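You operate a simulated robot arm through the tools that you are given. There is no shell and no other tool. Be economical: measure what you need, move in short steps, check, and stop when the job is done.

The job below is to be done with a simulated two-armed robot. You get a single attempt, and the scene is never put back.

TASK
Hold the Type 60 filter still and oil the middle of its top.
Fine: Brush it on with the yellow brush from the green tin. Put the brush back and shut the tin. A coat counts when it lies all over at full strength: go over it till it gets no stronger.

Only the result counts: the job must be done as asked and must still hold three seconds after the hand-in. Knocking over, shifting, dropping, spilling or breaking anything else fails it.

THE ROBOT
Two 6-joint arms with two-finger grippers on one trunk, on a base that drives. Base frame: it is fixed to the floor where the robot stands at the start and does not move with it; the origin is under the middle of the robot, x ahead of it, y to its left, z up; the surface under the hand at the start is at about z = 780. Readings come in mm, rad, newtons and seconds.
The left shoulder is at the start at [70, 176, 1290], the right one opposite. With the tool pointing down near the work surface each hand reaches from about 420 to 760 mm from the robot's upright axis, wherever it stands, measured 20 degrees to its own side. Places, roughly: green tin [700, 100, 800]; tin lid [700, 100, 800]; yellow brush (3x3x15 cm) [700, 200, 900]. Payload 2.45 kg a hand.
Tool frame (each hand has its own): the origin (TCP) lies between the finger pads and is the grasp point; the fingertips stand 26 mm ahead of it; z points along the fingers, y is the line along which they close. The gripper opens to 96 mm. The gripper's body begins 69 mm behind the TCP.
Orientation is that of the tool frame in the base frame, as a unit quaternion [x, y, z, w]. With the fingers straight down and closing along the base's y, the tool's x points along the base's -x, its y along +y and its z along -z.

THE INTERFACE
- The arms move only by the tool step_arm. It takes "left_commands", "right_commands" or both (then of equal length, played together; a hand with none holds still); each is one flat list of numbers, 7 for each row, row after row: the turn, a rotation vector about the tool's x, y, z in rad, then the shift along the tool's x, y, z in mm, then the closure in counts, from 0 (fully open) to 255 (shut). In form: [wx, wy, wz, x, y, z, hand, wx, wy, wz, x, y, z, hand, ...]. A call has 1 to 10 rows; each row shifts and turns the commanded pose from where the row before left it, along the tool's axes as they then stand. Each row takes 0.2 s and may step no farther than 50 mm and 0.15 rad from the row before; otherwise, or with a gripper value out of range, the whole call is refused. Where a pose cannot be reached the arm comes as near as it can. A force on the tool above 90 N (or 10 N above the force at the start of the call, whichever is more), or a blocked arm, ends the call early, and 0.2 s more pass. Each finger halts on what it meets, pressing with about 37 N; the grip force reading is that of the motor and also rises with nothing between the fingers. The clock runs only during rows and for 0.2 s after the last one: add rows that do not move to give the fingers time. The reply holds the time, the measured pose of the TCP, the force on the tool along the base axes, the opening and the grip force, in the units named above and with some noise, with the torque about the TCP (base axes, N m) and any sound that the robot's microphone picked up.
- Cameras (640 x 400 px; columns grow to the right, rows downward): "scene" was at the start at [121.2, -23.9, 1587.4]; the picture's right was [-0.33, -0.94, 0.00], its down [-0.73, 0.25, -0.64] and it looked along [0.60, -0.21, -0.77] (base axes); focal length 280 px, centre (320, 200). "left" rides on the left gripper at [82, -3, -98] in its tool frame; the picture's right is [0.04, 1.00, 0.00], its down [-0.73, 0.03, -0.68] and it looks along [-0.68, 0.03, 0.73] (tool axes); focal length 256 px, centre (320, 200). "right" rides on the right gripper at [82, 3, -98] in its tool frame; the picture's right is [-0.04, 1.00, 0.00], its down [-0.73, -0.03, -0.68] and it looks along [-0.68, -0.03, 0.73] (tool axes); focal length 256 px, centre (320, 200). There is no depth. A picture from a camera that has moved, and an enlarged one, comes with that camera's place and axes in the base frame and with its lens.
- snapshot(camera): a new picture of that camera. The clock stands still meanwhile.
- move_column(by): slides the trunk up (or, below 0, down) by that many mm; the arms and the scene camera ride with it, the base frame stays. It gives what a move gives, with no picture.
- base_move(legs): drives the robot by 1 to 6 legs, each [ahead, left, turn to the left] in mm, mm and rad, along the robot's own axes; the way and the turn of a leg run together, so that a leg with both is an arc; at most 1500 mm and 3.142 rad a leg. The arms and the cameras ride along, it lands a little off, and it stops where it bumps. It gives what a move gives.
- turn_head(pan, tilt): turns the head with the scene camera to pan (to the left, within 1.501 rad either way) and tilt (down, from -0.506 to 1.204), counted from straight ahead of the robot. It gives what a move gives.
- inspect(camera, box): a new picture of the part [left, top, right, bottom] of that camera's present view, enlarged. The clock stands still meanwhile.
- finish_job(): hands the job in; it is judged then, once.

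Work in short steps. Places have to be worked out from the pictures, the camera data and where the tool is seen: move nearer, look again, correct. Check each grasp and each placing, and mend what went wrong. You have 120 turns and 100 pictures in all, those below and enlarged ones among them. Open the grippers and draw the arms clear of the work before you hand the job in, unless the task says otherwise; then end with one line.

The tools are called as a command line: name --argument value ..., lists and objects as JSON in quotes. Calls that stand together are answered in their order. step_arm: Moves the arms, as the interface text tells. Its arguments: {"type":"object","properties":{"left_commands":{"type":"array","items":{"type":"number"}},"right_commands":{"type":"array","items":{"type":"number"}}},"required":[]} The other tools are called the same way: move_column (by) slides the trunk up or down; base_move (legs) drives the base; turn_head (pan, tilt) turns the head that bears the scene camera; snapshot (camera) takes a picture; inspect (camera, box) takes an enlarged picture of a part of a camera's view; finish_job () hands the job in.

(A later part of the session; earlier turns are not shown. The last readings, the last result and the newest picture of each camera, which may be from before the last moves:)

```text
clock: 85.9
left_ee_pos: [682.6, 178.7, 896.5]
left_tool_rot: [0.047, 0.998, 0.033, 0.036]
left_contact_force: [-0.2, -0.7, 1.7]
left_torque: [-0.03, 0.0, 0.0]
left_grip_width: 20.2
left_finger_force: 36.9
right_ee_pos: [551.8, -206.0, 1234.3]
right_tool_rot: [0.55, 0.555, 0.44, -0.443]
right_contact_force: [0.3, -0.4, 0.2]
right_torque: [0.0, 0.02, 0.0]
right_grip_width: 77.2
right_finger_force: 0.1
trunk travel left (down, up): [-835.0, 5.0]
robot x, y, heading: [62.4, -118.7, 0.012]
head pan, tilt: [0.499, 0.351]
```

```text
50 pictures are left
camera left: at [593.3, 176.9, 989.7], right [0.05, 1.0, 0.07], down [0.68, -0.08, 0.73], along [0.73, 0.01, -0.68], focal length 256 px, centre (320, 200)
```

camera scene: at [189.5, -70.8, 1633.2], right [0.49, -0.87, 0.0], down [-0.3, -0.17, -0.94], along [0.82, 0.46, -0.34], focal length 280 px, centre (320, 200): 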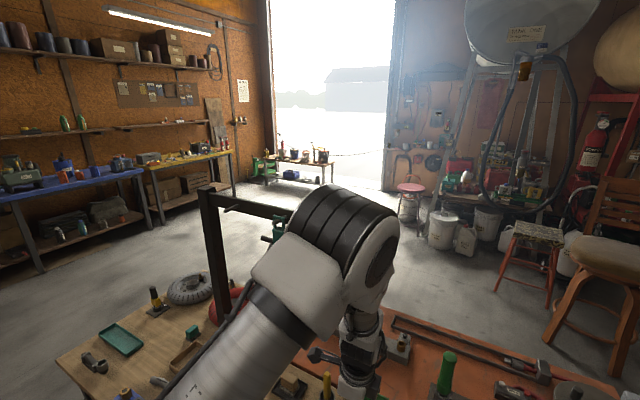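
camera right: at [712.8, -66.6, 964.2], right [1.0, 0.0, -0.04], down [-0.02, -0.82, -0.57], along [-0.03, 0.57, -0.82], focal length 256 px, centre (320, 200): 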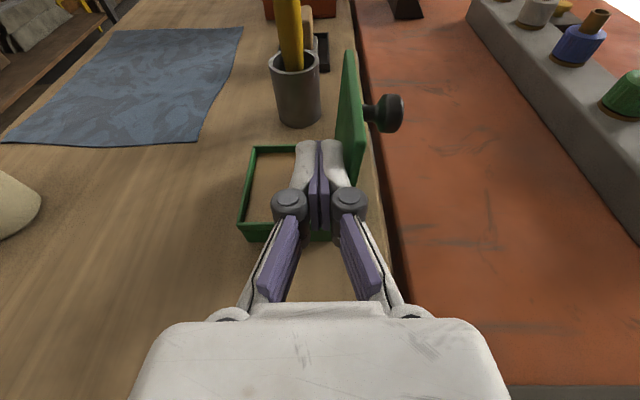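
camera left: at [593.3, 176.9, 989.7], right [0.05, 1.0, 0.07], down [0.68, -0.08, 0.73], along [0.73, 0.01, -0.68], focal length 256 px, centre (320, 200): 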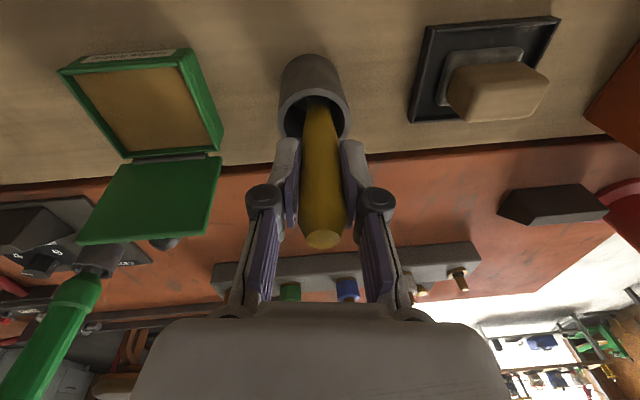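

Grip is good with almost no side force. I note this pose for the return, then lift straight along the brush axis.

step_arm --left_commands '[0, 0, 0, 0, 0, -20, 255, 0, 0, 0, 0, 0, -25, 255, 0, 0, 0, 0, 0, -25, 255, 0, 0, 0, 0, 0, -15, 255, 0, 0, 0, 0, 0, 0, 255]'

snapshot --camera "left"

```text
clock: 87.1
left_ee_pos: [675.2, 172.5, 981.4]
left_tool_rot: [0.047, 0.998, 0.034, 0.034]
left_contact_force: [-0.2, -0.4, 0.0]
left_torque: [-0.01, 0.01, 0.0]
left_grip_width: 19.9
left_finger_force: 37.1
right_ee_pos: [551.6, -205.5, 1234.1]
right_tool_rot: [0.549, 0.556, 0.439, -0.445]
right_contact_force: [-0.2, -0.4, -0.4]
right_torque: [-0.01, -0.01, 0.01]
right_grip_width: 77.3
right_finger_force: 0.1
trunk travel left (down, up): [-835.0, 5.0]
robot x, y, heading: [57.6, -119.1, 0.014]
head pan, tilt: [0.499, 0.351]
```

```text
49 pictures are left
camera left: at [587.0, 170.8, 1074.1], right [0.05, 1.0, 0.07], down [0.68, -0.08, 0.73], along [0.73, 0.01, -0.68], focal length 256 px, centre (320, 200)
```

left: 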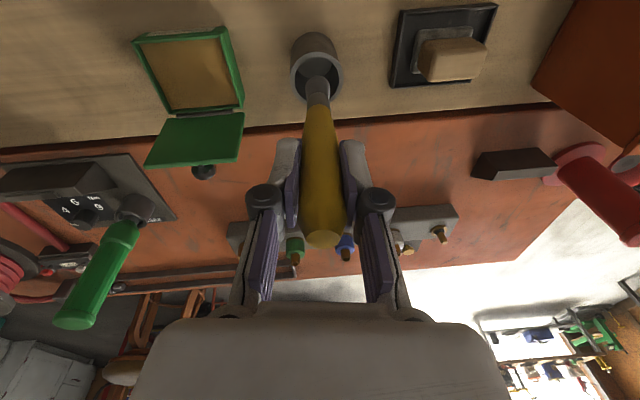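

The brush is clear of the cup (ferrule and bristles visible). I carry it level over to the tin's middle.

step_arm --left_commands '[0, 0, 0, 0, 0, -12, 255, 0, 0, 0, -2.8, -30, -2, 255, 0, 0, 0, -2.8, -30, -2, 255, 0, 0, 0, -2, -30, -2, 255, 0, 0, 0, -1, -29, -2, 255, 0, 0, 0, 0, 0, 0, 255]'

snapshot --camera "left"

turn_head --pan 0.25 --tilt 0.9

snapshot --camera "scene"

```text
clock: 88.5
left_ee_pos: [670.7, 52.8, 993.8]
left_tool_rot: [0.047, 0.998, 0.034, 0.036]
left_contact_force: [0.5, 0.6, -0.3]
left_torque: [-0.01, -0.01, 0.02]
left_grip_width: 20.0
left_finger_force: 37.2
right_ee_pos: [552.9, -204.4, 1233.0]
right_tool_rot: [0.548, 0.556, 0.439, -0.445]
right_contact_force: [0.2, 0.5, 0.9]
right_torque: [-0.01, -0.01, 0.01]
right_grip_width: 77.2
right_finger_force: 0.1
trunk travel left (down, up): [-835.0, 5.0]
robot x, y, heading: [59.0, -116.9, 0.015]
head pan, tilt: [0.499, 0.351]
```

```text
48 pictures are left
camera left: at [582.1, 51.2, 1086.0], right [0.05, 1.0, 0.07], down [0.68, -0.08, 0.73], along [0.73, 0.01, -0.68], focal length 256 px, centre (320, 200)
```

left: 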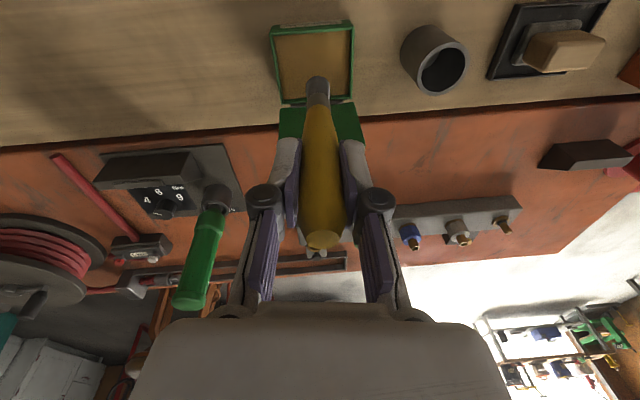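

```text
clock: 89.4
left_ee_pos: [669.4, 52.4, 993.6]
left_tool_rot: [0.047, 0.998, 0.034, 0.035]
left_contact_force: [-0.3, 0.7, -0.5]
left_torque: [0.0, -0.01, 0.0]
left_grip_width: 20.2
left_finger_force: 37.0
right_ee_pos: [552.7, -206.0, 1233.4]
right_tool_rot: [0.549, 0.556, 0.439, -0.444]
right_contact_force: [0.4, 0.1, -0.1]
right_torque: [-0.01, -0.05, 0.0]
right_grip_width: 77.3
right_finger_force: 0.1
trunk travel left (down, up): [-835.0, 5.0]
robot x, y, heading: [61.1, -116.8, 0.01]
head pan, tilt: [0.25, 0.901]
```

```text
47 pictures are left
camera scene: at [181.2, -97.0, 1645.8], right [0.26, -0.97, 0.0], down [-0.76, -0.2, -0.62], along [0.6, 0.16, -0.78], focal length 280 px, centre (320, 200)
```

scene: 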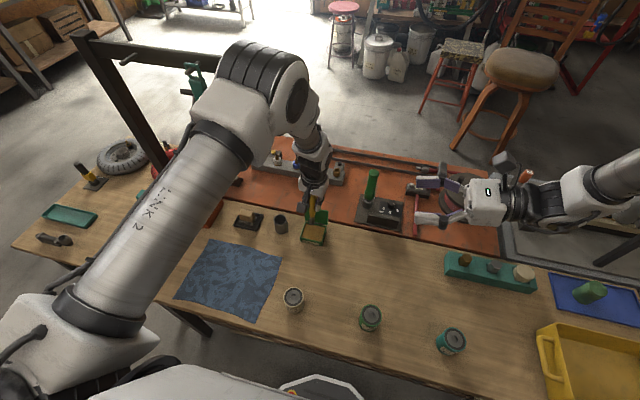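

I enlarge both views to see the brush tip relative to the tin.

inspect --camera "left" --box '[250, 10, 390, 150]'

inspect --camera "scene" --box '[270, 180, 350, 250]'

```text
2.86 times, centred on (320, 80) of left
camera zoom: at [581.8, 50.8, 1086.2], right [0.05, 1.0, 0.07], down [0.68, -0.08, 0.73], along [0.73, 0.01, -0.68], focal length 731 px, centre (320, 543)
```

zoom: 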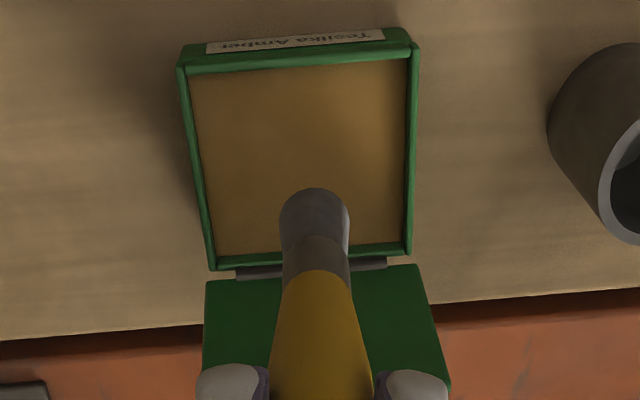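

```text
5.71 times, centred on (310, 215) of scene
camera zoom: at [181.2, -97.0, 1645.8], right [0.26, -0.97, 0.0], down [-0.76, -0.2, -0.62], along [0.6, 0.16, -0.78], focal length 1597 px, centre (377, 114)
```

zoom: 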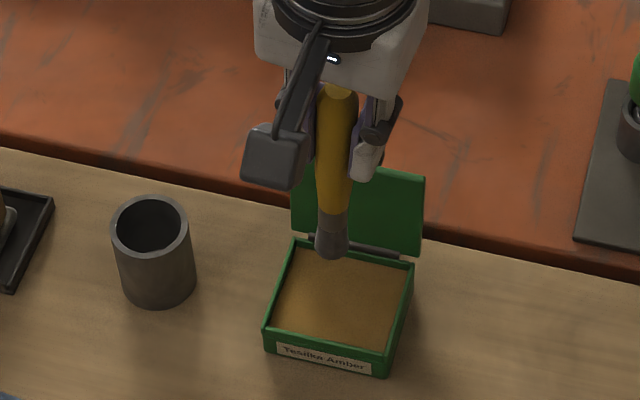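

The tip is a round grey pad ~18 mm wide; estimated 116–126 mm below the TCP. I lower it into the tin carefully.

step_arm --left_commands '[0, 0, 0, 0, 0, 25, 255, 0, 0, 0, 0, 0, 20, 255, 0, 0, 0, 0, 0, 15, 255, 0, 0, 0, 0, 0, 6, 255, 0, 0, 0, 0, 0, 0, 255]'

inspect --camera "scene" --box '[270, 180, 350, 250]'

```text
clock: 90.6
left_ee_pos: [676.7, 57.2, 927.4]
left_tool_rot: [0.047, 0.998, 0.033, 0.035]
left_contact_force: [0.2, 0.1, 0.0]
left_torque: [-0.02, 0.02, -0.03]
left_grip_width: 20.2
left_finger_force: 36.9
right_ee_pos: [552.6, -206.9, 1234.1]
right_tool_rot: [0.549, 0.556, 0.439, -0.444]
right_contact_force: [0.3, -0.5, -0.6]
right_torque: [-0.04, -0.02, 0.01]
right_grip_width: 77.3
right_finger_force: 0.0
trunk travel left (down, up): [-835.0, 5.0]
robot x, y, heading: [57.6, -114.4, 0.017]
head pan, tilt: [0.25, 0.901]
```

```text
5.71 times, centred on (310, 215) of scene
camera zoom: at [181.2, -96.8, 1645.8], right [0.26, -0.97, 0.0], down [-0.76, -0.2, -0.62], along [0.6, 0.16, -0.78], focal length 1597 px, centre (377, 114)
```

zoom: 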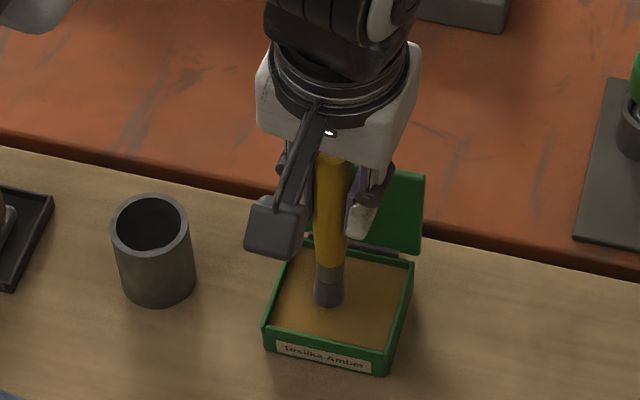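

The tip is right at the surface level. I lower a further 10 mm in small steps, watching the force.

step_arm --left_commands '[0, 0, 0, 0, 0, 4, 255, 0, 0, 0, 0, 0, 3, 255, 0, 0, 0, 0, 0, 3, 255, 0, 0, 0, 0, 0, 0, 255]'

inspect --camera "scene" --box '[290, 200, 340, 245]'

```text
clock: 91.6
left_ee_pos: [677.3, 57.1, 918.4]
left_tool_rot: [0.046, 0.998, 0.034, 0.034]
left_contact_force: [-0.6, -1.0, 0.0]
left_torque: [0.03, 0.01, -0.05]
left_grip_width: 19.9
left_finger_force: 37.0
right_ee_pos: [553.5, -206.4, 1233.9]
right_tool_rot: [0.549, 0.556, 0.439, -0.444]
right_contact_force: [0.4, -0.3, 0.2]
right_torque: [0.04, 0.02, 0.02]
right_grip_width: 77.1
right_finger_force: 0.1
trunk travel left (down, up): [-835.0, 5.0]
robot x, y, heading: [58.4, -115.0, 0.009]
head pan, tilt: [0.25, 0.901]
```

```text
8.89 times, centred on (315, 222) of scene
camera zoom: at [181.4, -96.7, 1645.8], right [0.26, -0.97, 0.0], down [-0.76, -0.2, -0.62], along [0.6, 0.16, -0.78], focal length 2484 px, centre (364, 0)
```

zoom: 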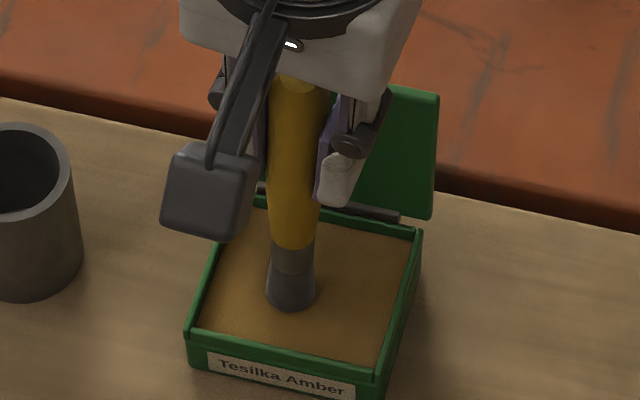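

The pad's rounded end is still visible; I go 8 mm deeper.

step_arm --left_commands '[0, 0, 0, 0, 0, 4, 255, 0, 0, 0, 0, 0, 4, 255, 0, 0, 0, 0, 0, 0, 255]'

inspect --camera "scene" --box '[290, 200, 340, 245]'

```text
clock: 92.4
left_ee_pos: [676.5, 57.6, 914.3]
left_tool_rot: [0.046, 0.998, 0.034, 0.038]
left_contact_force: [-1.2, 2.4, 32.1]
left_torque: [0.18, 0.23, -0.02]
left_grip_width: 20.0
left_finger_force: 37.4
right_ee_pos: [547.4, -205.9, 1236.0]
right_tool_rot: [0.549, 0.556, 0.44, -0.442]
right_contact_force: [0.2, -0.4, 0.2]
right_torque: [0.01, -0.01, 0.01]
right_grip_width: 77.3
right_finger_force: 0.1
trunk travel left (down, up): [-835.0, 5.0]
robot x, y, heading: [58.5, -116.9, 0.01]
head pan, tilt: [0.25, 0.901]
```

```text
8.89 times, centred on (315, 222) of scene
camera zoom: at [175.3, -97.9, 1646.7], right [0.26, -0.97, 0.0], down [-0.76, -0.2, -0.62], along [0.6, 0.16, -0.78], focal length 2484 px, centre (364, 0)
```

zoom: 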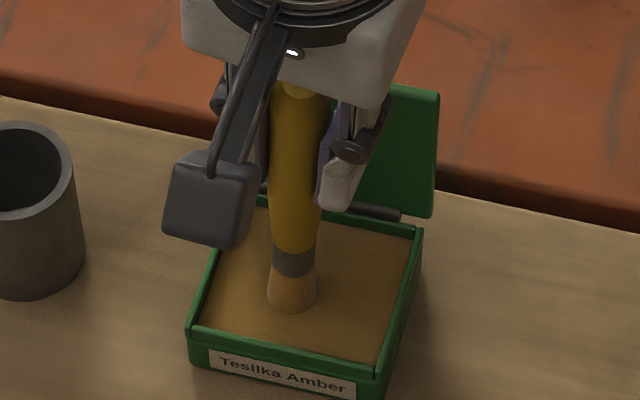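

Contact at ~32 N and the pad turned amber: loaded. I lift the brush out, and meanwhile turn the right hand to point diagonally forward-left.

step_arm --left_commands '[0, 0, 0, 0, 0, -10, 255, 0, 0, 0, 0, 0, -25, 255, 0, 0, 0, 0, 0, -25, 255, 0, 0, 0, 0, 0, -20, 255, 0, 0, 0, 0, 0, 0, 255, 0, 0, 0, 0, 0, 0, 255]' --right_commands '[-0.1275, 0, 0.0296, 0, 0, 0, 50, -0.1275, 0, 0.0296, 0, 0, 0, 50, -0.1275, 0, 0.0296, 0, 0, 0, 50, -0.1275, 0, 0.0296, 0, 0, 0, 50, -0.1275, 0, 0.0296, 0, 0, 0, 50, -0.1275, 0, 0.0296, 0, 0, 0, 50]'

step_arm --right_commands '[0, 0, 0, -27.6, 6.2, -36.3, 50, 0, 0, 0, -27.6, 6.2, -36.3, 50, 0, 0, 0, -27.6, 6.2, -36.3, 50, 0, 0, 0, -27.6, 6.2, -36.3, 50, 0, 0, 0, -27.6, 6.2, -36.3, 50, 0, 0, 0, -27.6, 6.2, -36.3, 50, 0, 0, 0, -27.6, 6.2, -36.3, 50, 0, 0, 0, -27.6, 6.2, -36.3, 50, 0, 0, 0, 0, 0, 0, 50]'

```text
clock: 93.8
left_ee_pos: [671.1, 53.8, 990.5]
left_tool_rot: [0.046, 0.998, 0.032, 0.036]
left_contact_force: [-0.5, 0.6, -0.2]
left_torque: [-0.03, -0.03, 0.0]
left_grip_width: 19.7
left_finger_force: 37.0
right_ee_pos: [550.8, -204.0, 1235.8]
right_tool_rot: [0.721, 0.302, 0.575, -0.242]
right_contact_force: [0.0, 0.0, 0.4]
right_torque: [-0.02, -0.01, -0.03]
right_grip_width: 77.1
right_finger_force: 0.1
trunk travel left (down, up): [-835.0, 5.0]
robot x, y, heading: [58.2, -117.6, 0.013]
head pan, tilt: [0.25, 0.901]
```

```text
clock: 95.8
left_ee_pos: [673.7, 52.9, 988.9]
left_tool_rot: [0.046, 0.998, 0.033, 0.034]
left_contact_force: [-1.0, 0.0, -0.2]
left_torque: [-0.07, 0.04, 0.0]
left_grip_width: 19.9
left_finger_force: 37.5
right_ee_pos: [421.6, -381.1, 1086.5]
right_tool_rot: [0.722, 0.302, 0.574, -0.243]
right_contact_force: [0.8, 0.2, -1.1]
right_torque: [-0.03, 0.04, 0.0]
right_grip_width: 77.0
right_finger_force: 0.1
right hand out of reach, approached as far as the arm can: row 1, 2, 3, 5, 6, 7, 8
trunk travel left (down, up): [-835.0, 5.0]
robot x, y, heading: [59.8, -118.8, 0.015]
head pan, tilt: [0.25, 0.901]
```

The right arm is cramped here. I drive the base back 150 mm and right 150 mm, which suits both arms for the filter at (434,-390).

base_move --legs '[[-150, -150, 0]]'

turn_head --pan -0.15 --tilt 0.95

snapshot --camera "scene"

snapshot --camera "right"

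```text
clock: 97.5
left_ee_pos: [524.7, -100.0, 987.6]
left_tool_rot: [0.049, 0.998, 0.031, 0.035]
left_contact_force: [0.4, 0.0, 0.8]
left_torque: [-0.02, 0.0, 0.03]
left_grip_width: 19.7
left_finger_force: 37.2
right_ee_pos: [271.5, -534.1, 1087.4]
right_tool_rot: [0.721, 0.301, 0.575, -0.243]
right_contact_force: [0.1, -0.4, -0.3]
right_torque: [0.01, 0.0, 0.02]
right_grip_width: 76.9
right_finger_force: 0.0
trunk travel left (down, up): [-835.0, 5.0]
robot x, y, heading: [-90.4, -273.1, 0.006]
head pan, tilt: [0.25, 0.901]
```

```text
clock: 98.4
left_ee_pos: [525.3, -100.6, 990.1]
left_tool_rot: [0.048, 0.998, 0.033, 0.036]
left_contact_force: [0.1, 0.7, -0.3]
left_torque: [0.02, -0.01, 0.0]
left_grip_width: 19.6
left_finger_force: 36.8
right_ee_pos: [270.3, -535.5, 1087.1]
right_tool_rot: [0.721, 0.3, 0.575, -0.243]
right_contact_force: [0.7, 0.3, -1.2]
right_torque: [0.01, 0.0, 0.0]
right_grip_width: 77.1
right_finger_force: 0.0
trunk travel left (down, up): [-835.0, 5.0]
robot x, y, heading: [-90.0, -268.7, 0.007]
head pan, tilt: [-0.15, 0.949]
```

```text
41 pictures are left
camera scene: at [31.1, -279.2, 1642.2], right [-0.14, -0.99, 0.0], down [-0.8, 0.12, -0.58], along [0.58, -0.08, -0.81], focal length 280 px, centre (320, 200)
```

scene: 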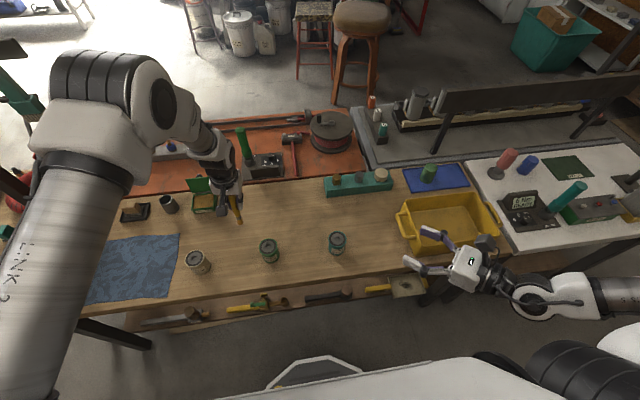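

```text
40 pictures are left
camera right: at [218.8, -593.4, 1189.4], right [0.71, -0.71, -0.04], down [-0.6, -0.57, -0.56], along [0.37, 0.43, -0.82], focal length 256 px, centre (320, 200)
```

right: 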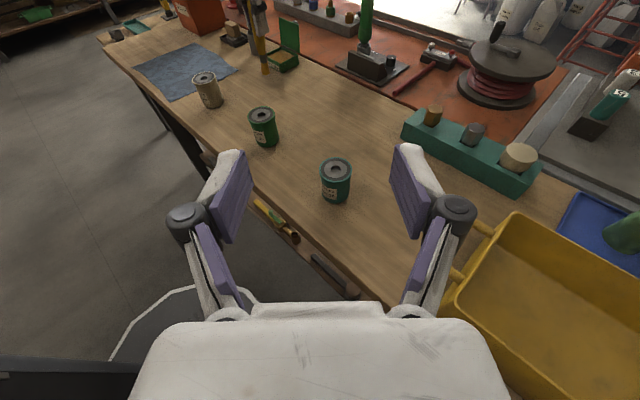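

The right camera now sees the teal filter squarely. I enlarge it for the label and its exact place.

inspect --camera "right" --box '[310, 145, 365, 210]'

inspect --camera "scene" --box '[315, 220, 360, 265]'

```text
6.15 times, centred on (338, 178) of right
camera zoom: at [218.8, -593.4, 1189.4], right [0.71, -0.71, -0.04], down [-0.6, -0.57, -0.56], along [0.37, 0.43, -0.82], focal length 1575 px, centre (212, 338)
```

zoom: 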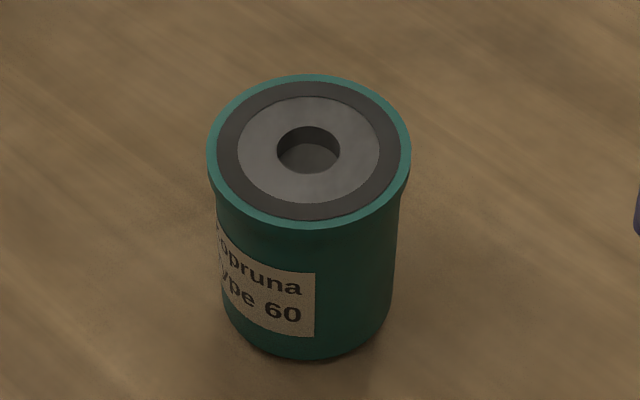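

```text
8.89 times, centred on (338, 242) of scene
camera zoom: at [31.1, -279.2, 1642.2], right [-0.14, -0.99, 0.0], down [-0.8, 0.12, -0.58], along [0.58, -0.08, -0.81], focal length 2484 px, centre (164, -178)
```

zoom: 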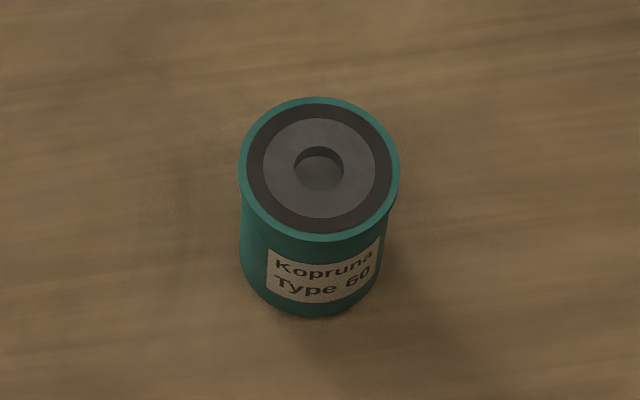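

Label reads Type 60. It stands at about (438.5,-389.5), ~58 mm across, top ≈848. I bring the right hand to 90 mm short of it.

step_arm --right_commands '[0, 0, 0, -30.5, 2.6, 25, 40, 0, 0, 0, -30.5, 2.6, 25, 40, 0, 0, 0, -30.5, 2.6, 25, 40, 0, 0, 0, -30.5, 2.6, 25, 40, 0, 0, 0, -30.5, 2.6, 25, 40, 0, 0, 0, -30.5, 2.6, 25, 40, 0, 0, 0, -30.5, 2.6, 25, 40, 0, 0, 0, 0, 0, 0, 40]'

snapshot --camera "right"

```text
clock: 100.2
left_ee_pos: [524.4, -101.0, 990.1]
left_tool_rot: [0.048, 0.998, 0.032, 0.036]
left_contact_force: [-0.6, 0.5, -0.8]
left_torque: [0.0, -0.06, -0.02]
left_grip_width: 19.6
left_finger_force: 36.2
right_ee_pos: [365.9, -458.8, 841.5]
right_tool_rot: [0.721, 0.301, 0.575, -0.243]
right_contact_force: [0.5, -0.5, 0.2]
right_torque: [-0.02, -0.02, 0.02]
right_grip_width: 80.6
right_finger_force: 0.1
trunk travel left (down, up): [-835.0, 5.0]
robot x, y, heading: [-86.7, -270.5, 0.007]
head pan, tilt: [-0.15, 0.949]
```

```text
37 pictures are left
camera right: at [315.1, -516.4, 943.3], right [0.71, -0.71, -0.04], down [-0.6, -0.57, -0.56], along [0.37, 0.43, -0.82], focal length 256 px, centre (320, 200)
```

right: 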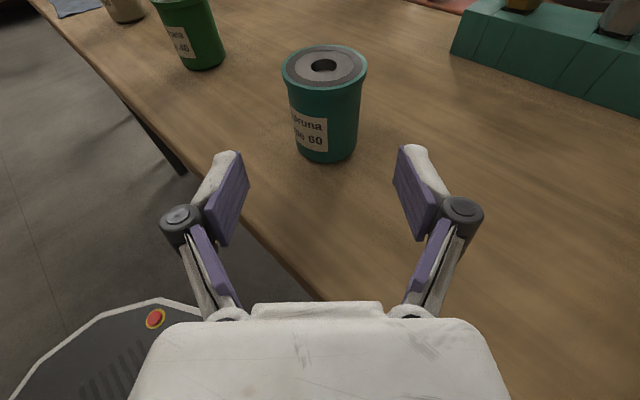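

Reach is fine, filter is ~3 mm to the right of the finger midline. I advance 94 mm so the filter sits between the pads.

step_arm --right_commands '[0, 0, 0, 0, 3, 20, 40, 0, 0, 0, 0, 0, 26, 40, 0, 0, 0, 0, 0, 26, 40, 0, 0, 0, 0, 0, 22, 40, 0, 0, 0, 0, 0, 0, 40]'

snapshot --camera "right"

```text
clock: 101.4
left_ee_pos: [523.1, -101.4, 990.1]
left_tool_rot: [0.049, 0.998, 0.033, 0.036]
left_contact_force: [0.2, -0.1, -0.3]
left_torque: [0.05, -0.02, 0.01]
left_grip_width: 19.4
left_finger_force: 37.1
right_ee_pos: [436.1, -394.9, 821.3]
right_tool_rot: [0.721, 0.302, 0.574, -0.244]
right_contact_force: [-0.5, 0.2, 0.5]
right_torque: [-0.02, 0.02, 0.02]
right_grip_width: 81.0
right_finger_force: 0.1
trunk travel left (down, up): [-835.0, 5.0]
robot x, y, heading: [-87.9, -270.5, 0.006]
head pan, tilt: [-0.15, 0.949]
```

```text
36 pictures are left
camera right: at [383.8, -452.5, 922.5], right [0.71, -0.71, -0.04], down [-0.6, -0.57, -0.56], along [0.37, 0.43, -0.82], focal length 256 px, centre (320, 200)
```

right: 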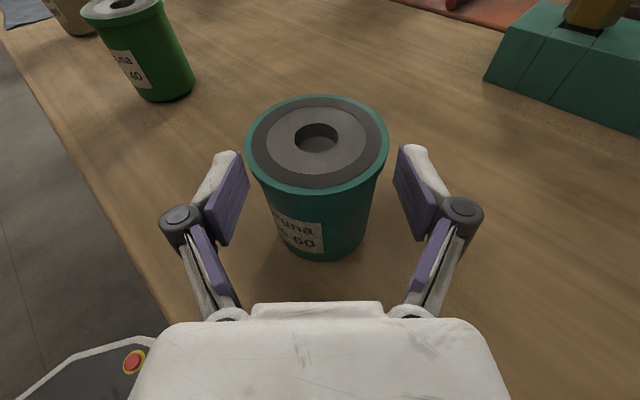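

Filter centre (439,-389.6) lies almost centred. I correct 1.5 mm and close slowly.

step_arm --right_commands '[0, 0, 0, 0, -1.5, 0, 60, 0, 0, 0, 0, 0, 0, 80, 0, 0, 0, 0, 0, 0, 90, 0, 0, 0, 0, 0, 0, 100, 0, 0, 0, 0, 0, 0, 110, 0, 0, 0, 0, 0, 0, 125, 0, 0, 0, 0, 0, 0, 150]'

snapshot --camera "right"

```text
clock: 103.0
left_ee_pos: [523.7, -101.0, 990.8]
left_tool_rot: [0.048, 0.998, 0.034, 0.036]
left_contact_force: [0.5, 0.2, -0.2]
left_torque: [0.02, 0.03, 0.0]
left_grip_width: 19.6
left_finger_force: 37.2
right_ee_pos: [433.2, -393.2, 820.8]
right_tool_rot: [0.721, 0.301, 0.575, -0.243]
right_contact_force: [-0.7, -1.1, 0.5]
right_torque: [-0.02, 0.01, 0.02]
right_grip_width: 51.2
right_finger_force: 37.1
trunk travel left (down, up): [-835.0, 5.0]
robot x, y, heading: [-90.5, -269.7, 0.006]
head pan, tilt: [-0.15, 0.949]
```

```text
35 pictures are left
camera right: at [382.9, -451.4, 922.2], right [0.71, -0.71, -0.04], down [-0.6, -0.57, -0.56], along [0.37, 0.42, -0.82], focal length 256 px, centre (320, 200)
```

right: 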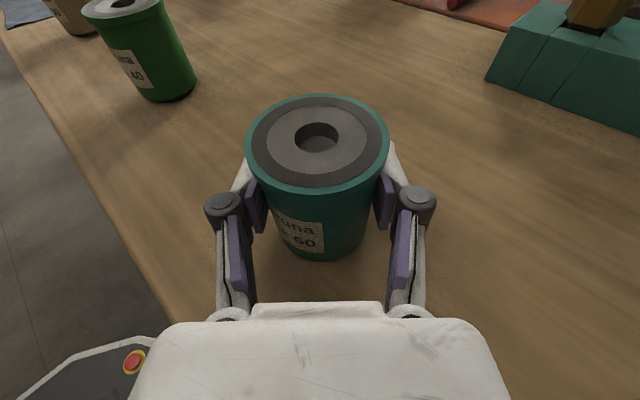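

The filter is held (37 N) and has not moved. I carry the brush over, above the filter top, then straighten it to vertical.

step_arm --left_commands '[0, 0, 0, 0, -36, -13, 255, 0, 0, 0, 0, -38, -3.2, 255, 0, 0, 0, 0, -38, -3.2, 255, 0, 0, 0, 0, -38, -3.2, 255, 0, 0, 0, 10, -38, -3.2, 255, 0, 0, 0, 18, -38, -3.2, 255, 0, 0, 0, 18, -38, -3.2, 255, 0, 0, 0, 17, -38, -3.2, 255, 0, 0, 0, 0, 0, 0, 255]'

step_arm --left_commands '[0.0325, 0.0355, 0, -4, 4, 0, 255, 0.0325, 0.0355, 0, -4, 4, 0, 255, 0, 0, 0, 0, 0, 0, 255]'

snapshot --camera "right"

snapshot --camera "left"

```text
clock: 105.0
left_ee_pos: [557.1, -228.4, 968.5]
left_tool_rot: [0.049, 0.998, 0.032, 0.034]
left_contact_force: [-0.3, 0.6, 0.2]
left_torque: [0.01, 0.03, 0.0]
left_grip_width: 19.7
left_finger_force: 37.1
left hand out of reach, approached as far as the arm can: row 3, 4, 5, 6, 7, 8
right_ee_pos: [434.5, -394.4, 820.7]
right_tool_rot: [0.721, 0.301, 0.575, -0.243]
right_contact_force: [-0.5, 0.0, 1.0]
right_torque: [-0.04, 0.0, 0.0]
right_grip_width: 51.6
right_finger_force: 36.4
trunk travel left (down, up): [-835.0, 5.0]
robot x, y, heading: [-87.9, -271.5, 0.01]
head pan, tilt: [-0.15, 0.949]
```

```text
clock: 105.8
left_ee_pos: [564.3, -220.4, 970.3]
left_tool_rot: [0.049, 0.999, 0.003, -0.002]
left_contact_force: [0.7, 0.2, -0.4]
left_torque: [0.06, 0.0, 0.0]
left_grip_width: 19.6
left_finger_force: 37.2
right_ee_pos: [434.0, -393.5, 820.3]
right_tool_rot: [0.721, 0.302, 0.574, -0.244]
right_contact_force: [0.1, 0.8, 0.3]
right_torque: [0.0, -0.04, 0.03]
right_grip_width: 51.7
right_finger_force: 37.7
trunk travel left (down, up): [-835.0, 5.0]
robot x, y, heading: [-94.3, -265.4, 0.01]
head pan, tilt: [-0.15, 0.949]
```

```text
34 pictures are left
camera right: at [383.0, -451.5, 922.2], right [0.71, -0.71, -0.04], down [-0.6, -0.57, -0.56], along [0.37, 0.43, -0.82], focal length 256 px, centre (320, 200)
```

right: 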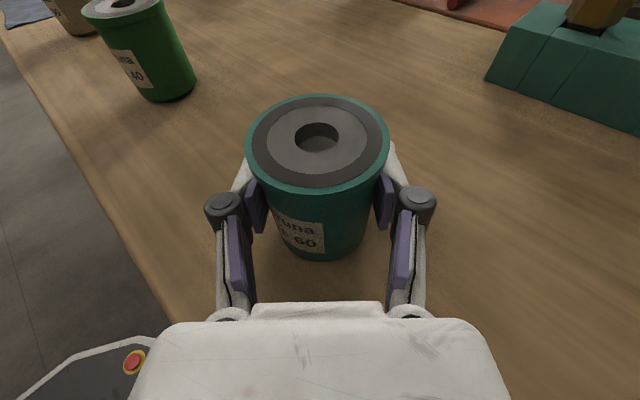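

```text
33 pictures are left
camera left: at [483.0, -216.9, 1069.2], right [0.06, 1.0, 0.01], down [0.74, -0.05, 0.68], along [0.68, -0.03, -0.74], focal length 256 px, centre (320, 200)
```

left: 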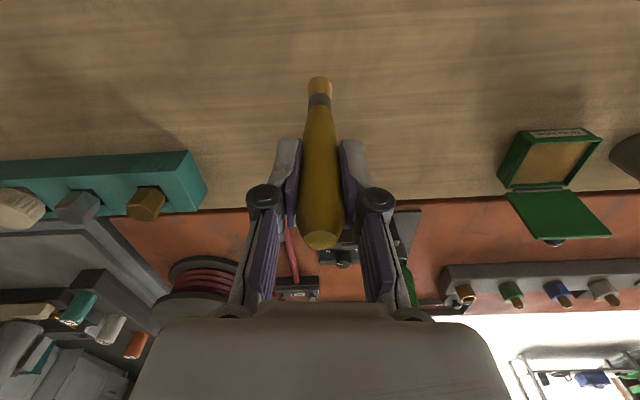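

The left arm cannot come this close/right at this height. I'll release the filter, and drive back 110 mm and right 170 mm so the filter lies at a better place for the left arm. First withdraw both hands.

step_arm --left_commands '[0, 0, 0, -15, 0, -10, 255, 0, 0, 0, -15, 0, -10, 255, 0, 0, 0, -15, 0, -10, 255, 0, 0, 0, -15, 0, -10, 255, 0, 0, 0, 0, 0, 0, 255, 0, 0, 0, 0, 0, 0, 255, 0, 0, 0, 0, 0, 0, 255, 0, 0, 0, 0, 0, 0, 255, 0, 0, 0, 0, 0, 0, 255, 0, 0, 0, 0, 0, 0, 255]' --right_commands '[0, 0, 0, 0, 0, 0, 100, 0, 0, 0, 0, 0, 0, 50, 0, 0, 0, 0, 0, 0, 35, 0, 0, 0, 0, 0, -20, 35, 0, 0, 0, 0, 0, -25, 35, 0, 0, 0, 0, 0, -25, 35, 0, 0, 0, 0, 0, -25, 35, 0, 0, 0, 32, 0, -8, 35, 0, 0, 0, 32, 0, -8, 35, 0, 0, 0, 32, 0, -8, 35]'

base_move --legs '[[-110, -170, 0]]'

snapshot --camera "left"

snapshot --camera "right"

```text
clock: 108.0
left_ee_pos: [622.6, -227.7, 1011.2]
left_tool_rot: [0.048, 0.999, 0.002, -0.002]
left_contact_force: [-0.2, -0.2, -0.8]
left_torque: [-0.01, 0.01, -0.04]
left_grip_width: 19.5
left_finger_force: 36.8
right_ee_pos: [368.1, -462.3, 940.2]
right_tool_rot: [0.722, 0.301, 0.574, -0.242]
right_contact_force: [-0.7, 0.1, -0.1]
right_torque: [-0.02, 0.03, 0.02]
right_grip_width: 82.8
right_finger_force: 0.0
trunk travel left (down, up): [-835.0, 5.0]
robot x, y, heading: [-87.2, -271.2, 0.009]
head pan, tilt: [-0.15, 0.949]
```

```text
clock: 109.6
left_ee_pos: [518.2, -396.6, 1009.1]
left_tool_rot: [0.048, 0.999, 0.002, -0.002]
left_contact_force: [-0.3, 0.0, 0.3]
left_torque: [0.0, 0.01, 0.01]
left_grip_width: 19.6
left_finger_force: 36.6
right_ee_pos: [262.2, -632.4, 938.4]
right_tool_rot: [0.721, 0.302, 0.574, -0.243]
right_contact_force: [0.5, 1.0, 0.1]
right_torque: [0.0, 0.0, 0.03]
right_grip_width: 83.0
right_finger_force: 0.1
trunk travel left (down, up): [-835.0, 5.0]
robot x, y, heading: [-193.7, -442.7, 0.005]
head pan, tilt: [-0.15, 0.949]
```

```text
32 pictures are left
camera left: at [435.8, -392.4, 1109.4], right [0.06, 1.0, 0.0], down [0.74, -0.04, 0.68], along [0.68, -0.03, -0.74], focal length 256 px, centre (320, 200)
```

left: 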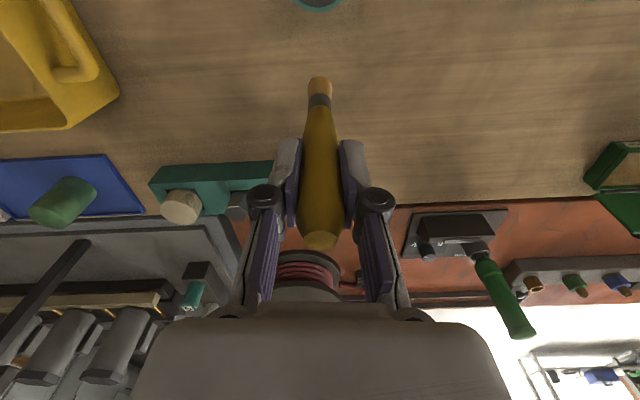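

```text
31 pictures are left
camera right: at [211.0, -690.2, 1041.0], right [0.71, -0.71, -0.04], down [-0.6, -0.57, -0.56], along [0.37, 0.42, -0.82], focal length 256 px, centre (320, 200)
```

right: 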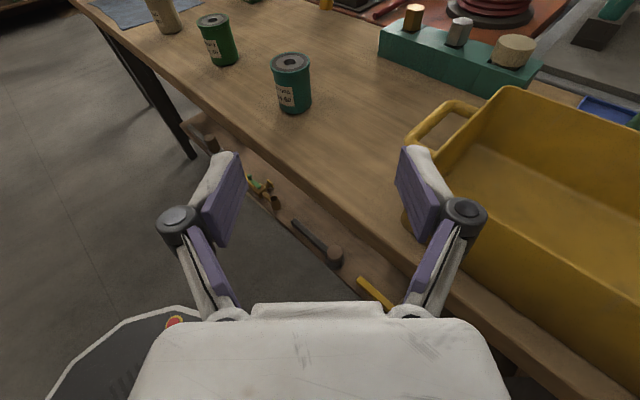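

Now I test that the left hand reaches above the filter, before gripping it.

step_arm --left_commands '[0, 0, 0, 20, 0, 6, 255, 0, 0, 0, 20, 0, 6, 255, 0, 0, 0, 20, 0, 6, 255, 0, 0, 0, 19, 0, 6, 255, 0, 0, 0, 0, 0, 0, 255]'

snapshot --camera "left"

```text
clock: 110.8
left_ee_pos: [437.4, -389.0, 987.3]
left_tool_rot: [0.048, 0.999, 0.003, -0.002]
left_contact_force: [-0.4, -0.1, -0.6]
left_torque: [-0.02, 0.02, 0.01]
left_grip_width: 19.5
left_finger_force: 36.8
right_ee_pos: [261.9, -632.4, 939.5]
right_tool_rot: [0.721, 0.302, 0.574, -0.244]
right_contact_force: [-0.6, 0.0, -0.5]
right_torque: [0.0, 0.05, 0.0]
right_grip_width: 82.6
right_finger_force: 0.0
trunk travel left (down, up): [-835.0, 5.0]
robot x, y, heading: [-191.7, -443.0, 0.001]
head pan, tilt: [-0.15, 0.949]
```

```text
30 pictures are left
camera left: at [356.5, -385.1, 1085.7], right [0.06, 1.0, 0.01], down [0.73, -0.04, 0.68], along [0.68, -0.03, -0.74], focal length 256 px, centre (320, 200)
```

left: 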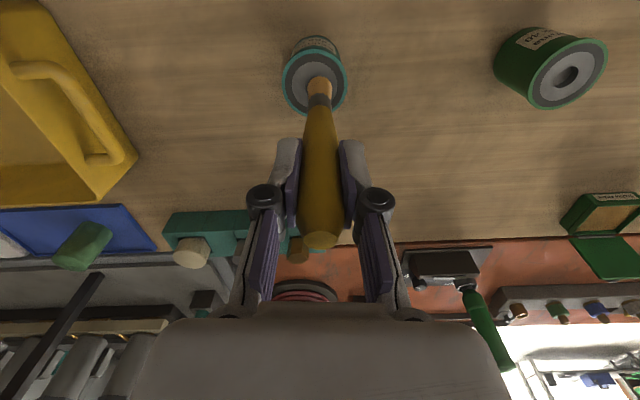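

Left reaches freely. I bring the right hand back to the filter's approach pose.

step_arm --right_commands '[0, 0, 0, -8.8, -7.4, 36, 40, 0, 0, 0, -8.8, -7.4, 36, 40, 0, 0, 0, -8.8, -7.4, 36, 40, 0, 0, 0, -8.8, -7.4, 36, 40, 0, 0, 0, -8.8, -7.4, 36, 40, 0, 0, 0, -8.8, -7.4, 36, 40, 0, 0, 0, 0, 0, 0, 40]'

snapshot --camera "right"

```text
clock: 112.4
left_ee_pos: [436.7, -388.9, 987.8]
left_tool_rot: [0.048, 0.999, 0.002, -0.001]
left_contact_force: [0.3, -0.4, -0.9]
left_torque: [0.01, 0.01, 0.03]
left_grip_width: 19.7
left_finger_force: 37.8
right_ee_pos: [368.2, -457.3, 841.1]
right_tool_rot: [0.721, 0.301, 0.575, -0.243]
right_contact_force: [-0.1, -0.3, 0.7]
right_torque: [-0.05, 0.01, 0.03]
right_grip_width: 80.7
right_finger_force: 0.0
trunk travel left (down, up): [-835.0, 5.0]
robot x, y, heading: [-195.2, -437.0, 0.008]
head pan, tilt: [-0.15, 0.949]
```

```text
29 pictures are left
camera right: at [316.4, -515.8, 941.8], right [0.71, -0.71, -0.04], down [-0.6, -0.57, -0.56], along [0.37, 0.43, -0.82], focal length 256 px, centre (320, 200)
```

right: 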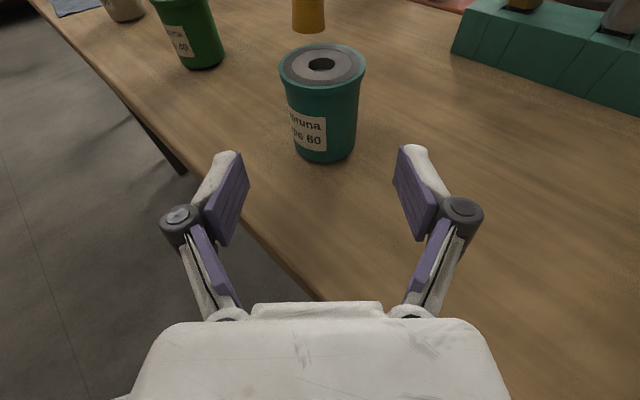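

Aligned as before; I advance onto the filter and close.

step_arm --right_commands '[0, 0, 0, 0, 1, 20, 40, 0, 0, 0, 0, 0, 26, 40, 0, 0, 0, 0, 0, 24, 40, 0, 0, 0, 0, 0, 21, 40, 0, 0, 0, 0, 0, 0, 70, 0, 0, 0, 0, 0, 0, 90, 0, 0, 0, 0, 0, 0, 105, 0, 0, 0, 0, 0, 0, 125, 0, 0, 0, 0, 0, 0, 150, 0, 0, 0, 0, 0, 0, 150]'

snapshot --camera "right"

```text
clock: 114.6
left_ee_pos: [438.4, -390.6, 986.5]
left_tool_rot: [0.048, 0.999, 0.002, -0.002]
left_contact_force: [0.6, -0.3, -0.1]
left_torque: [-0.02, 0.04, -0.05]
left_grip_width: 19.6
left_finger_force: 37.1
right_ee_pos: [430.7, -398.4, 820.6]
right_tool_rot: [0.722, 0.301, 0.574, -0.243]
right_contact_force: [-0.1, 0.2, 0.5]
right_torque: [-0.03, -0.01, 0.0]
right_grip_width: 51.7
right_finger_force: 36.6
trunk travel left (down, up): [-835.0, 5.0]
robot x, y, heading: [-196.9, -440.7, 0.012]
head pan, tilt: [-0.15, 0.949]
```

```text
28 pictures are left
camera right: at [379.3, -455.2, 922.6], right [0.71, -0.71, -0.04], down [-0.6, -0.57, -0.56], along [0.37, 0.43, -0.82], focal length 256 px, centre (320, 200)
```

right: 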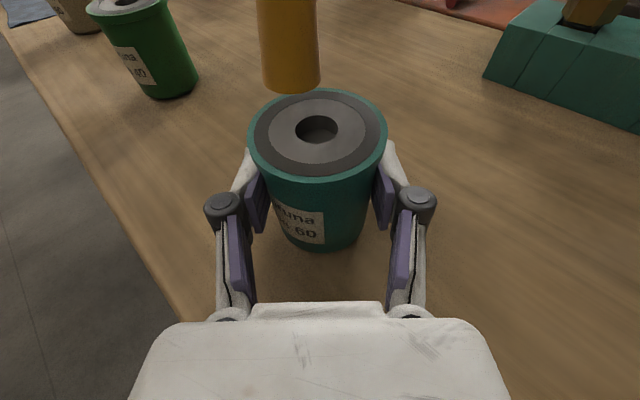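

Filter held. The pad's end appears at about (432,-385,870), a bit off the filter's centre; I shift it +6 x, −4 y and lower 14 mm, then look again.

step_arm --left_commands '[0, 0, 0, -6, -4.5, 7, 255, 0, 0, 0, 0, 0, 7, 255, 0, 0, 0, 0, 0, 0, 255]'

inspect --camera "right" --box '[220, 40, 420, 220]'

inspect --camera "left" --box '[260, 20, 380, 140]'

```text
clock: 115.4
left_ee_pos: [442.4, -394.8, 973.8]
left_tool_rot: [0.049, 0.999, 0.003, -0.002]
left_contact_force: [-0.1, -0.5, 0.2]
left_torque: [-0.01, -0.01, -0.01]
left_grip_width: 19.3
left_finger_force: 37.2
right_ee_pos: [429.7, -397.8, 821.9]
right_tool_rot: [0.721, 0.301, 0.575, -0.242]
right_contact_force: [0.7, 0.0, 1.5]
right_torque: [-0.07, -0.07, 0.01]
right_grip_width: 51.9
right_finger_force: 36.7
trunk travel left (down, up): [-835.0, 5.0]
robot x, y, heading: [-195.9, -441.0, 0.004]
head pan, tilt: [-0.15, 0.949]
```

```text
2.22 times, centred on (320, 130) of right
camera zoom: at [379.4, -455.3, 922.7], right [0.71, -0.71, -0.04], down [-0.6, -0.57, -0.56], along [0.37, 0.43, -0.82], focal length 569 px, centre (320, 356)
```

zoom: 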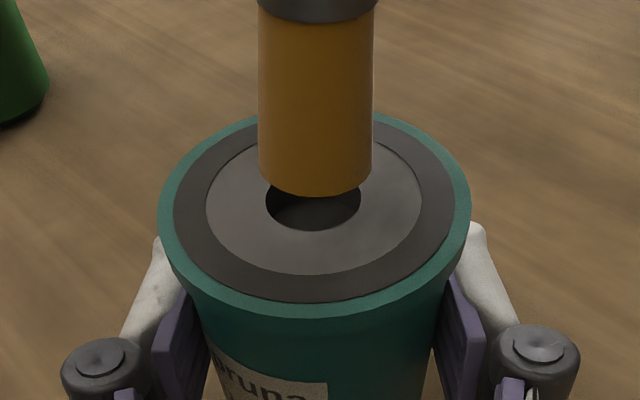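

```text
3.33 times, centred on (320, 80) of left
camera zoom: at [362.2, -391.0, 1071.7], right [0.06, 1.0, 0.01], down [0.73, -0.04, 0.68], along [0.68, -0.03, -0.74], focal length 853 px, centre (320, 600)
```

zoom: 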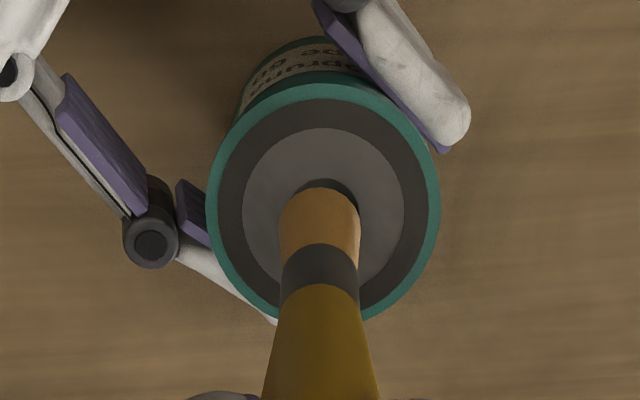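

The pad (≈20 mm wide) hangs ~11 mm above, nearly centred; disc radius ≈20.5, hole ≈9. I offset 8.5 mm in +x to the ring track and lower to contact.

step_arm --left_commands '[0, 0, 0, -8.5, 0.8, 4, 255, 0, 0, 0, 0, 0, 4, 255, 0, 0, 0, 0, 0, 1.5, 255, 0, 0, 0, 0, 0, 1, 255, 0, 0, 0, 0, 0, 0, 255]'

inspect --camera "right" --box '[220, 40, 420, 220]'

```text
clock: 116.6
left_ee_pos: [453.0, -392.9, 965.1]
left_tool_rot: [0.048, 0.999, 0.004, 0.001]
left_contact_force: [-5.5, 0.0, 30.6]
left_torque: [-0.02, 0.6, 0.03]
left_grip_width: 19.3
left_finger_force: 36.7
right_ee_pos: [431.0, -398.1, 820.9]
right_tool_rot: [0.722, 0.302, 0.573, -0.243]
right_contact_force: [11.6, 2.4, -14.6]
right_torque: [-0.22, 0.18, 0.06]
right_grip_width: 51.6
right_finger_force: 37.1
trunk travel left (down, up): [-835.0, 5.0]
robot x, y, heading: [-196.6, -439.9, 0.008]
head pan, tilt: [-0.15, 0.949]
```

```text
2.22 times, centred on (320, 130) of right
camera zoom: at [378.6, -455.4, 922.9], right [0.71, -0.71, -0.04], down [-0.6, -0.57, -0.56], along [0.37, 0.42, -0.82], focal length 569 px, centre (320, 356)
```

zoom: 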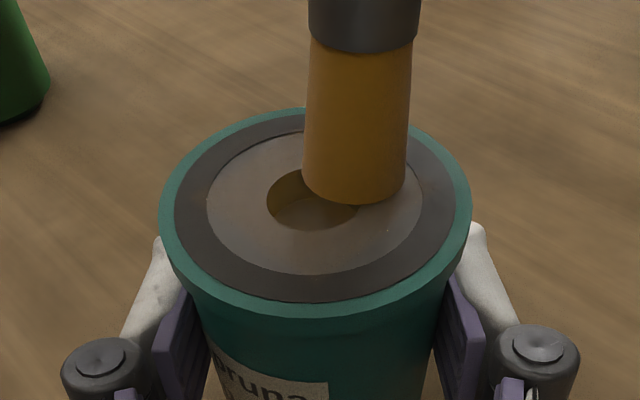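

Contact at ~30 N and the middle is already tinting. I ease off 1 mm and run a circle of radius 10 mm around the disc.

step_arm --left_commands '[0, 0, 0, 1.83, 4.84, -1, 255, 0, 0, 0, 4, 3.28, 0, 255, 0, 0, 0, 5.1, 0.85, 0, 255, 0, 0, 0, 4.84, -1.81, 0, 255, 0, 0, 0, 3.28, -3.99, 0, 255, 0, 0, 0, 0.83, -5.1, 0, 255, 0, 0, 0, -1.83, -4.84, 0, 255, 0, 0, 0, -4, -3.28, 0, 255, 0, 0, 0, -5.1, -0.85, 0, 255, 0, 0, 0, -4.84, 1.81, 0, 255]'

inspect --camera "right" --box '[220, 40, 420, 220]'

```text
clock: 118.8
left_ee_pos: [445.5, -402.6, 963.5]
left_tool_rot: [0.047, 0.999, 0.003, -0.002]
left_contact_force: [-6.6, -0.5, 19.9]
left_torque: [-0.1, 0.67, 0.01]
left_grip_width: 19.7
left_finger_force: 36.8
right_ee_pos: [430.6, -397.7, 821.1]
right_tool_rot: [0.721, 0.301, 0.575, -0.242]
right_contact_force: [7.0, -1.2, -14.4]
right_torque: [-0.11, 0.37, -0.02]
right_grip_width: 51.5
right_finger_force: 36.8
trunk travel left (down, up): [-835.0, 5.0]
robot x, y, heading: [-194.3, -439.6, 0.011]
head pan, tilt: [-0.15, 0.949]
```

```text
2.22 times, centred on (320, 130) of right
camera zoom: at [379.2, -455.7, 923.0], right [0.71, -0.71, -0.04], down [-0.6, -0.57, -0.56], along [0.37, 0.42, -0.82], focal length 569 px, centre (320, 356)
```

zoom: 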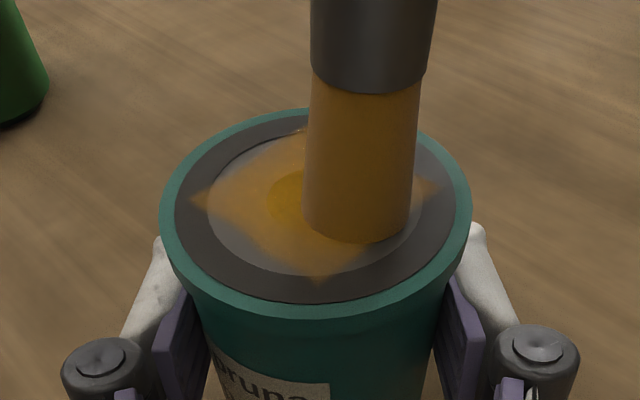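

The coat is building up. I close the circle and run another at 8 mm radius.

step_arm --left_commands '[0, 0, 0, -1.05, 4.45, 0, 255, 0, 0, 0, -1.05, 4.45, 0, 255, 0, 0, 0, 2.9, 5.41, 0, 255, 0, 0, 0, 5.9, 1.79, 0, 255, 0, 0, 0, 5.43, -2.87, 0, 255, 0, 0, 0, 1.77, -5.86, 0, 255, 0, 0, 0, -2.9, -5.41, 0, 255, 0, 0, 0, -5.9, -1.79, 0, 255, 0, 0, 0, -5.43, 2.87, 0, 255, 0, 0, 0, -1.77, 5.86, 0, 255]'

inspect --camera "right" --box '[220, 40, 420, 220]'

```text
clock: 121.0
left_ee_pos: [449.4, -395.1, 963.5]
left_tool_rot: [0.047, 0.999, 0.003, -0.001]
left_contact_force: [-0.2, -1.9, 6.5]
left_torque: [-0.27, -0.02, -0.03]
left_grip_width: 19.2
left_finger_force: 37.0
right_ee_pos: [430.7, -397.3, 822.3]
right_tool_rot: [0.721, 0.302, 0.575, -0.243]
right_contact_force: [0.9, 0.8, 0.4]
right_torque: [-0.25, -0.05, -0.02]
right_grip_width: 51.4
right_finger_force: 37.6
trunk travel left (down, up): [-835.0, 5.0]
robot x, y, heading: [-198.8, -442.1, 0.004]
head pan, tilt: [-0.15, 0.949]
```

```text
2.22 times, centred on (320, 130) of right
camera zoom: at [379.0, -455.5, 923.1], right [0.71, -0.71, -0.04], down [-0.6, -0.57, -0.57], along [0.38, 0.43, -0.82], focal length 569 px, centre (320, 356)
```

zoom: 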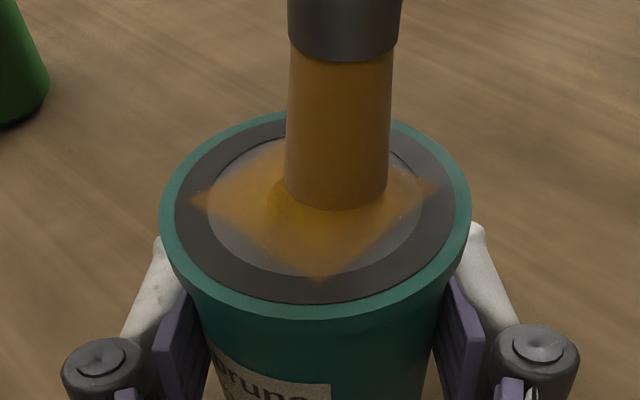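

I lift the brush to see the whole coat.

step_arm --left_commands '[0, 0, 0, 0, 0, -15, 255, 0, 0, 0, 0, 0, -20, 255, 0, 0, 0, 0, 0, 0, 255]'

inspect --camera "right" --box '[220, 40, 420, 220]'

inspect --camera "left" --box '[260, 20, 380, 140]'

```text
clock: 121.8
left_ee_pos: [449.3, -394.5, 998.7]
left_tool_rot: [0.047, 0.999, 0.003, -0.001]
left_contact_force: [0.6, 0.7, -0.9]
left_torque: [0.0, 0.01, 0.02]
left_grip_width: 19.6
left_finger_force: 37.2
right_ee_pos: [431.7, -397.4, 820.9]
right_tool_rot: [0.721, 0.301, 0.575, -0.243]
right_contact_force: [-0.4, -2.0, 4.5]
right_torque: [-0.12, -0.11, -0.05]
right_grip_width: 51.6
right_finger_force: 36.7
trunk travel left (down, up): [-835.0, 5.0]
robot x, y, heading: [-198.1, -442.3, 0.008]
head pan, tilt: [-0.15, 0.949]
```

```text
2.22 times, centred on (320, 130) of right
camera zoom: at [379.2, -455.3, 923.1], right [0.71, -0.71, -0.04], down [-0.6, -0.57, -0.57], along [0.37, 0.43, -0.82], focal length 569 px, centre (320, 356)
```

zoom: 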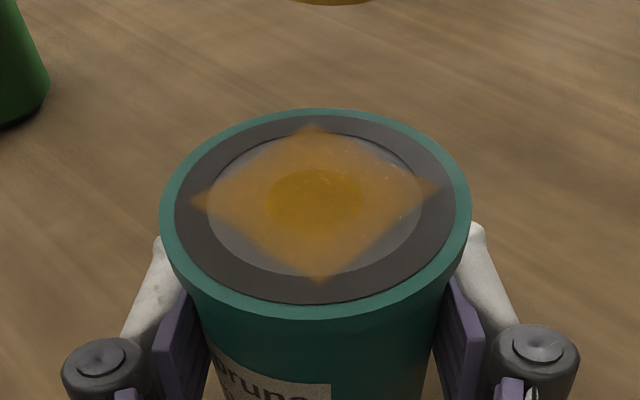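

```text
3.33 times, centred on (320, 80) of left
camera zoom: at [367.6, -390.5, 1097.8], right [0.06, 1.0, 0.01], down [0.73, -0.04, 0.68], along [0.68, -0.03, -0.74], focal length 853 px, centre (320, 600)
```

zoom: 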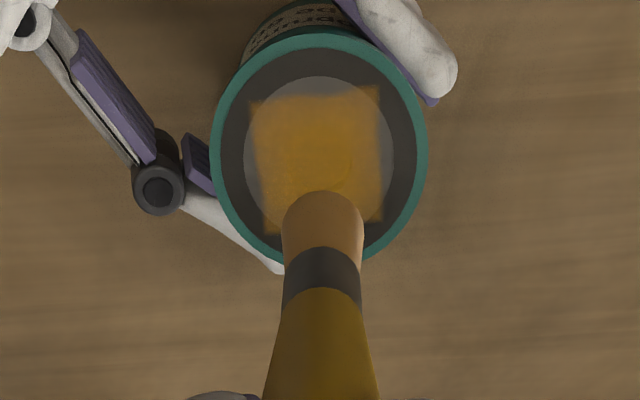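

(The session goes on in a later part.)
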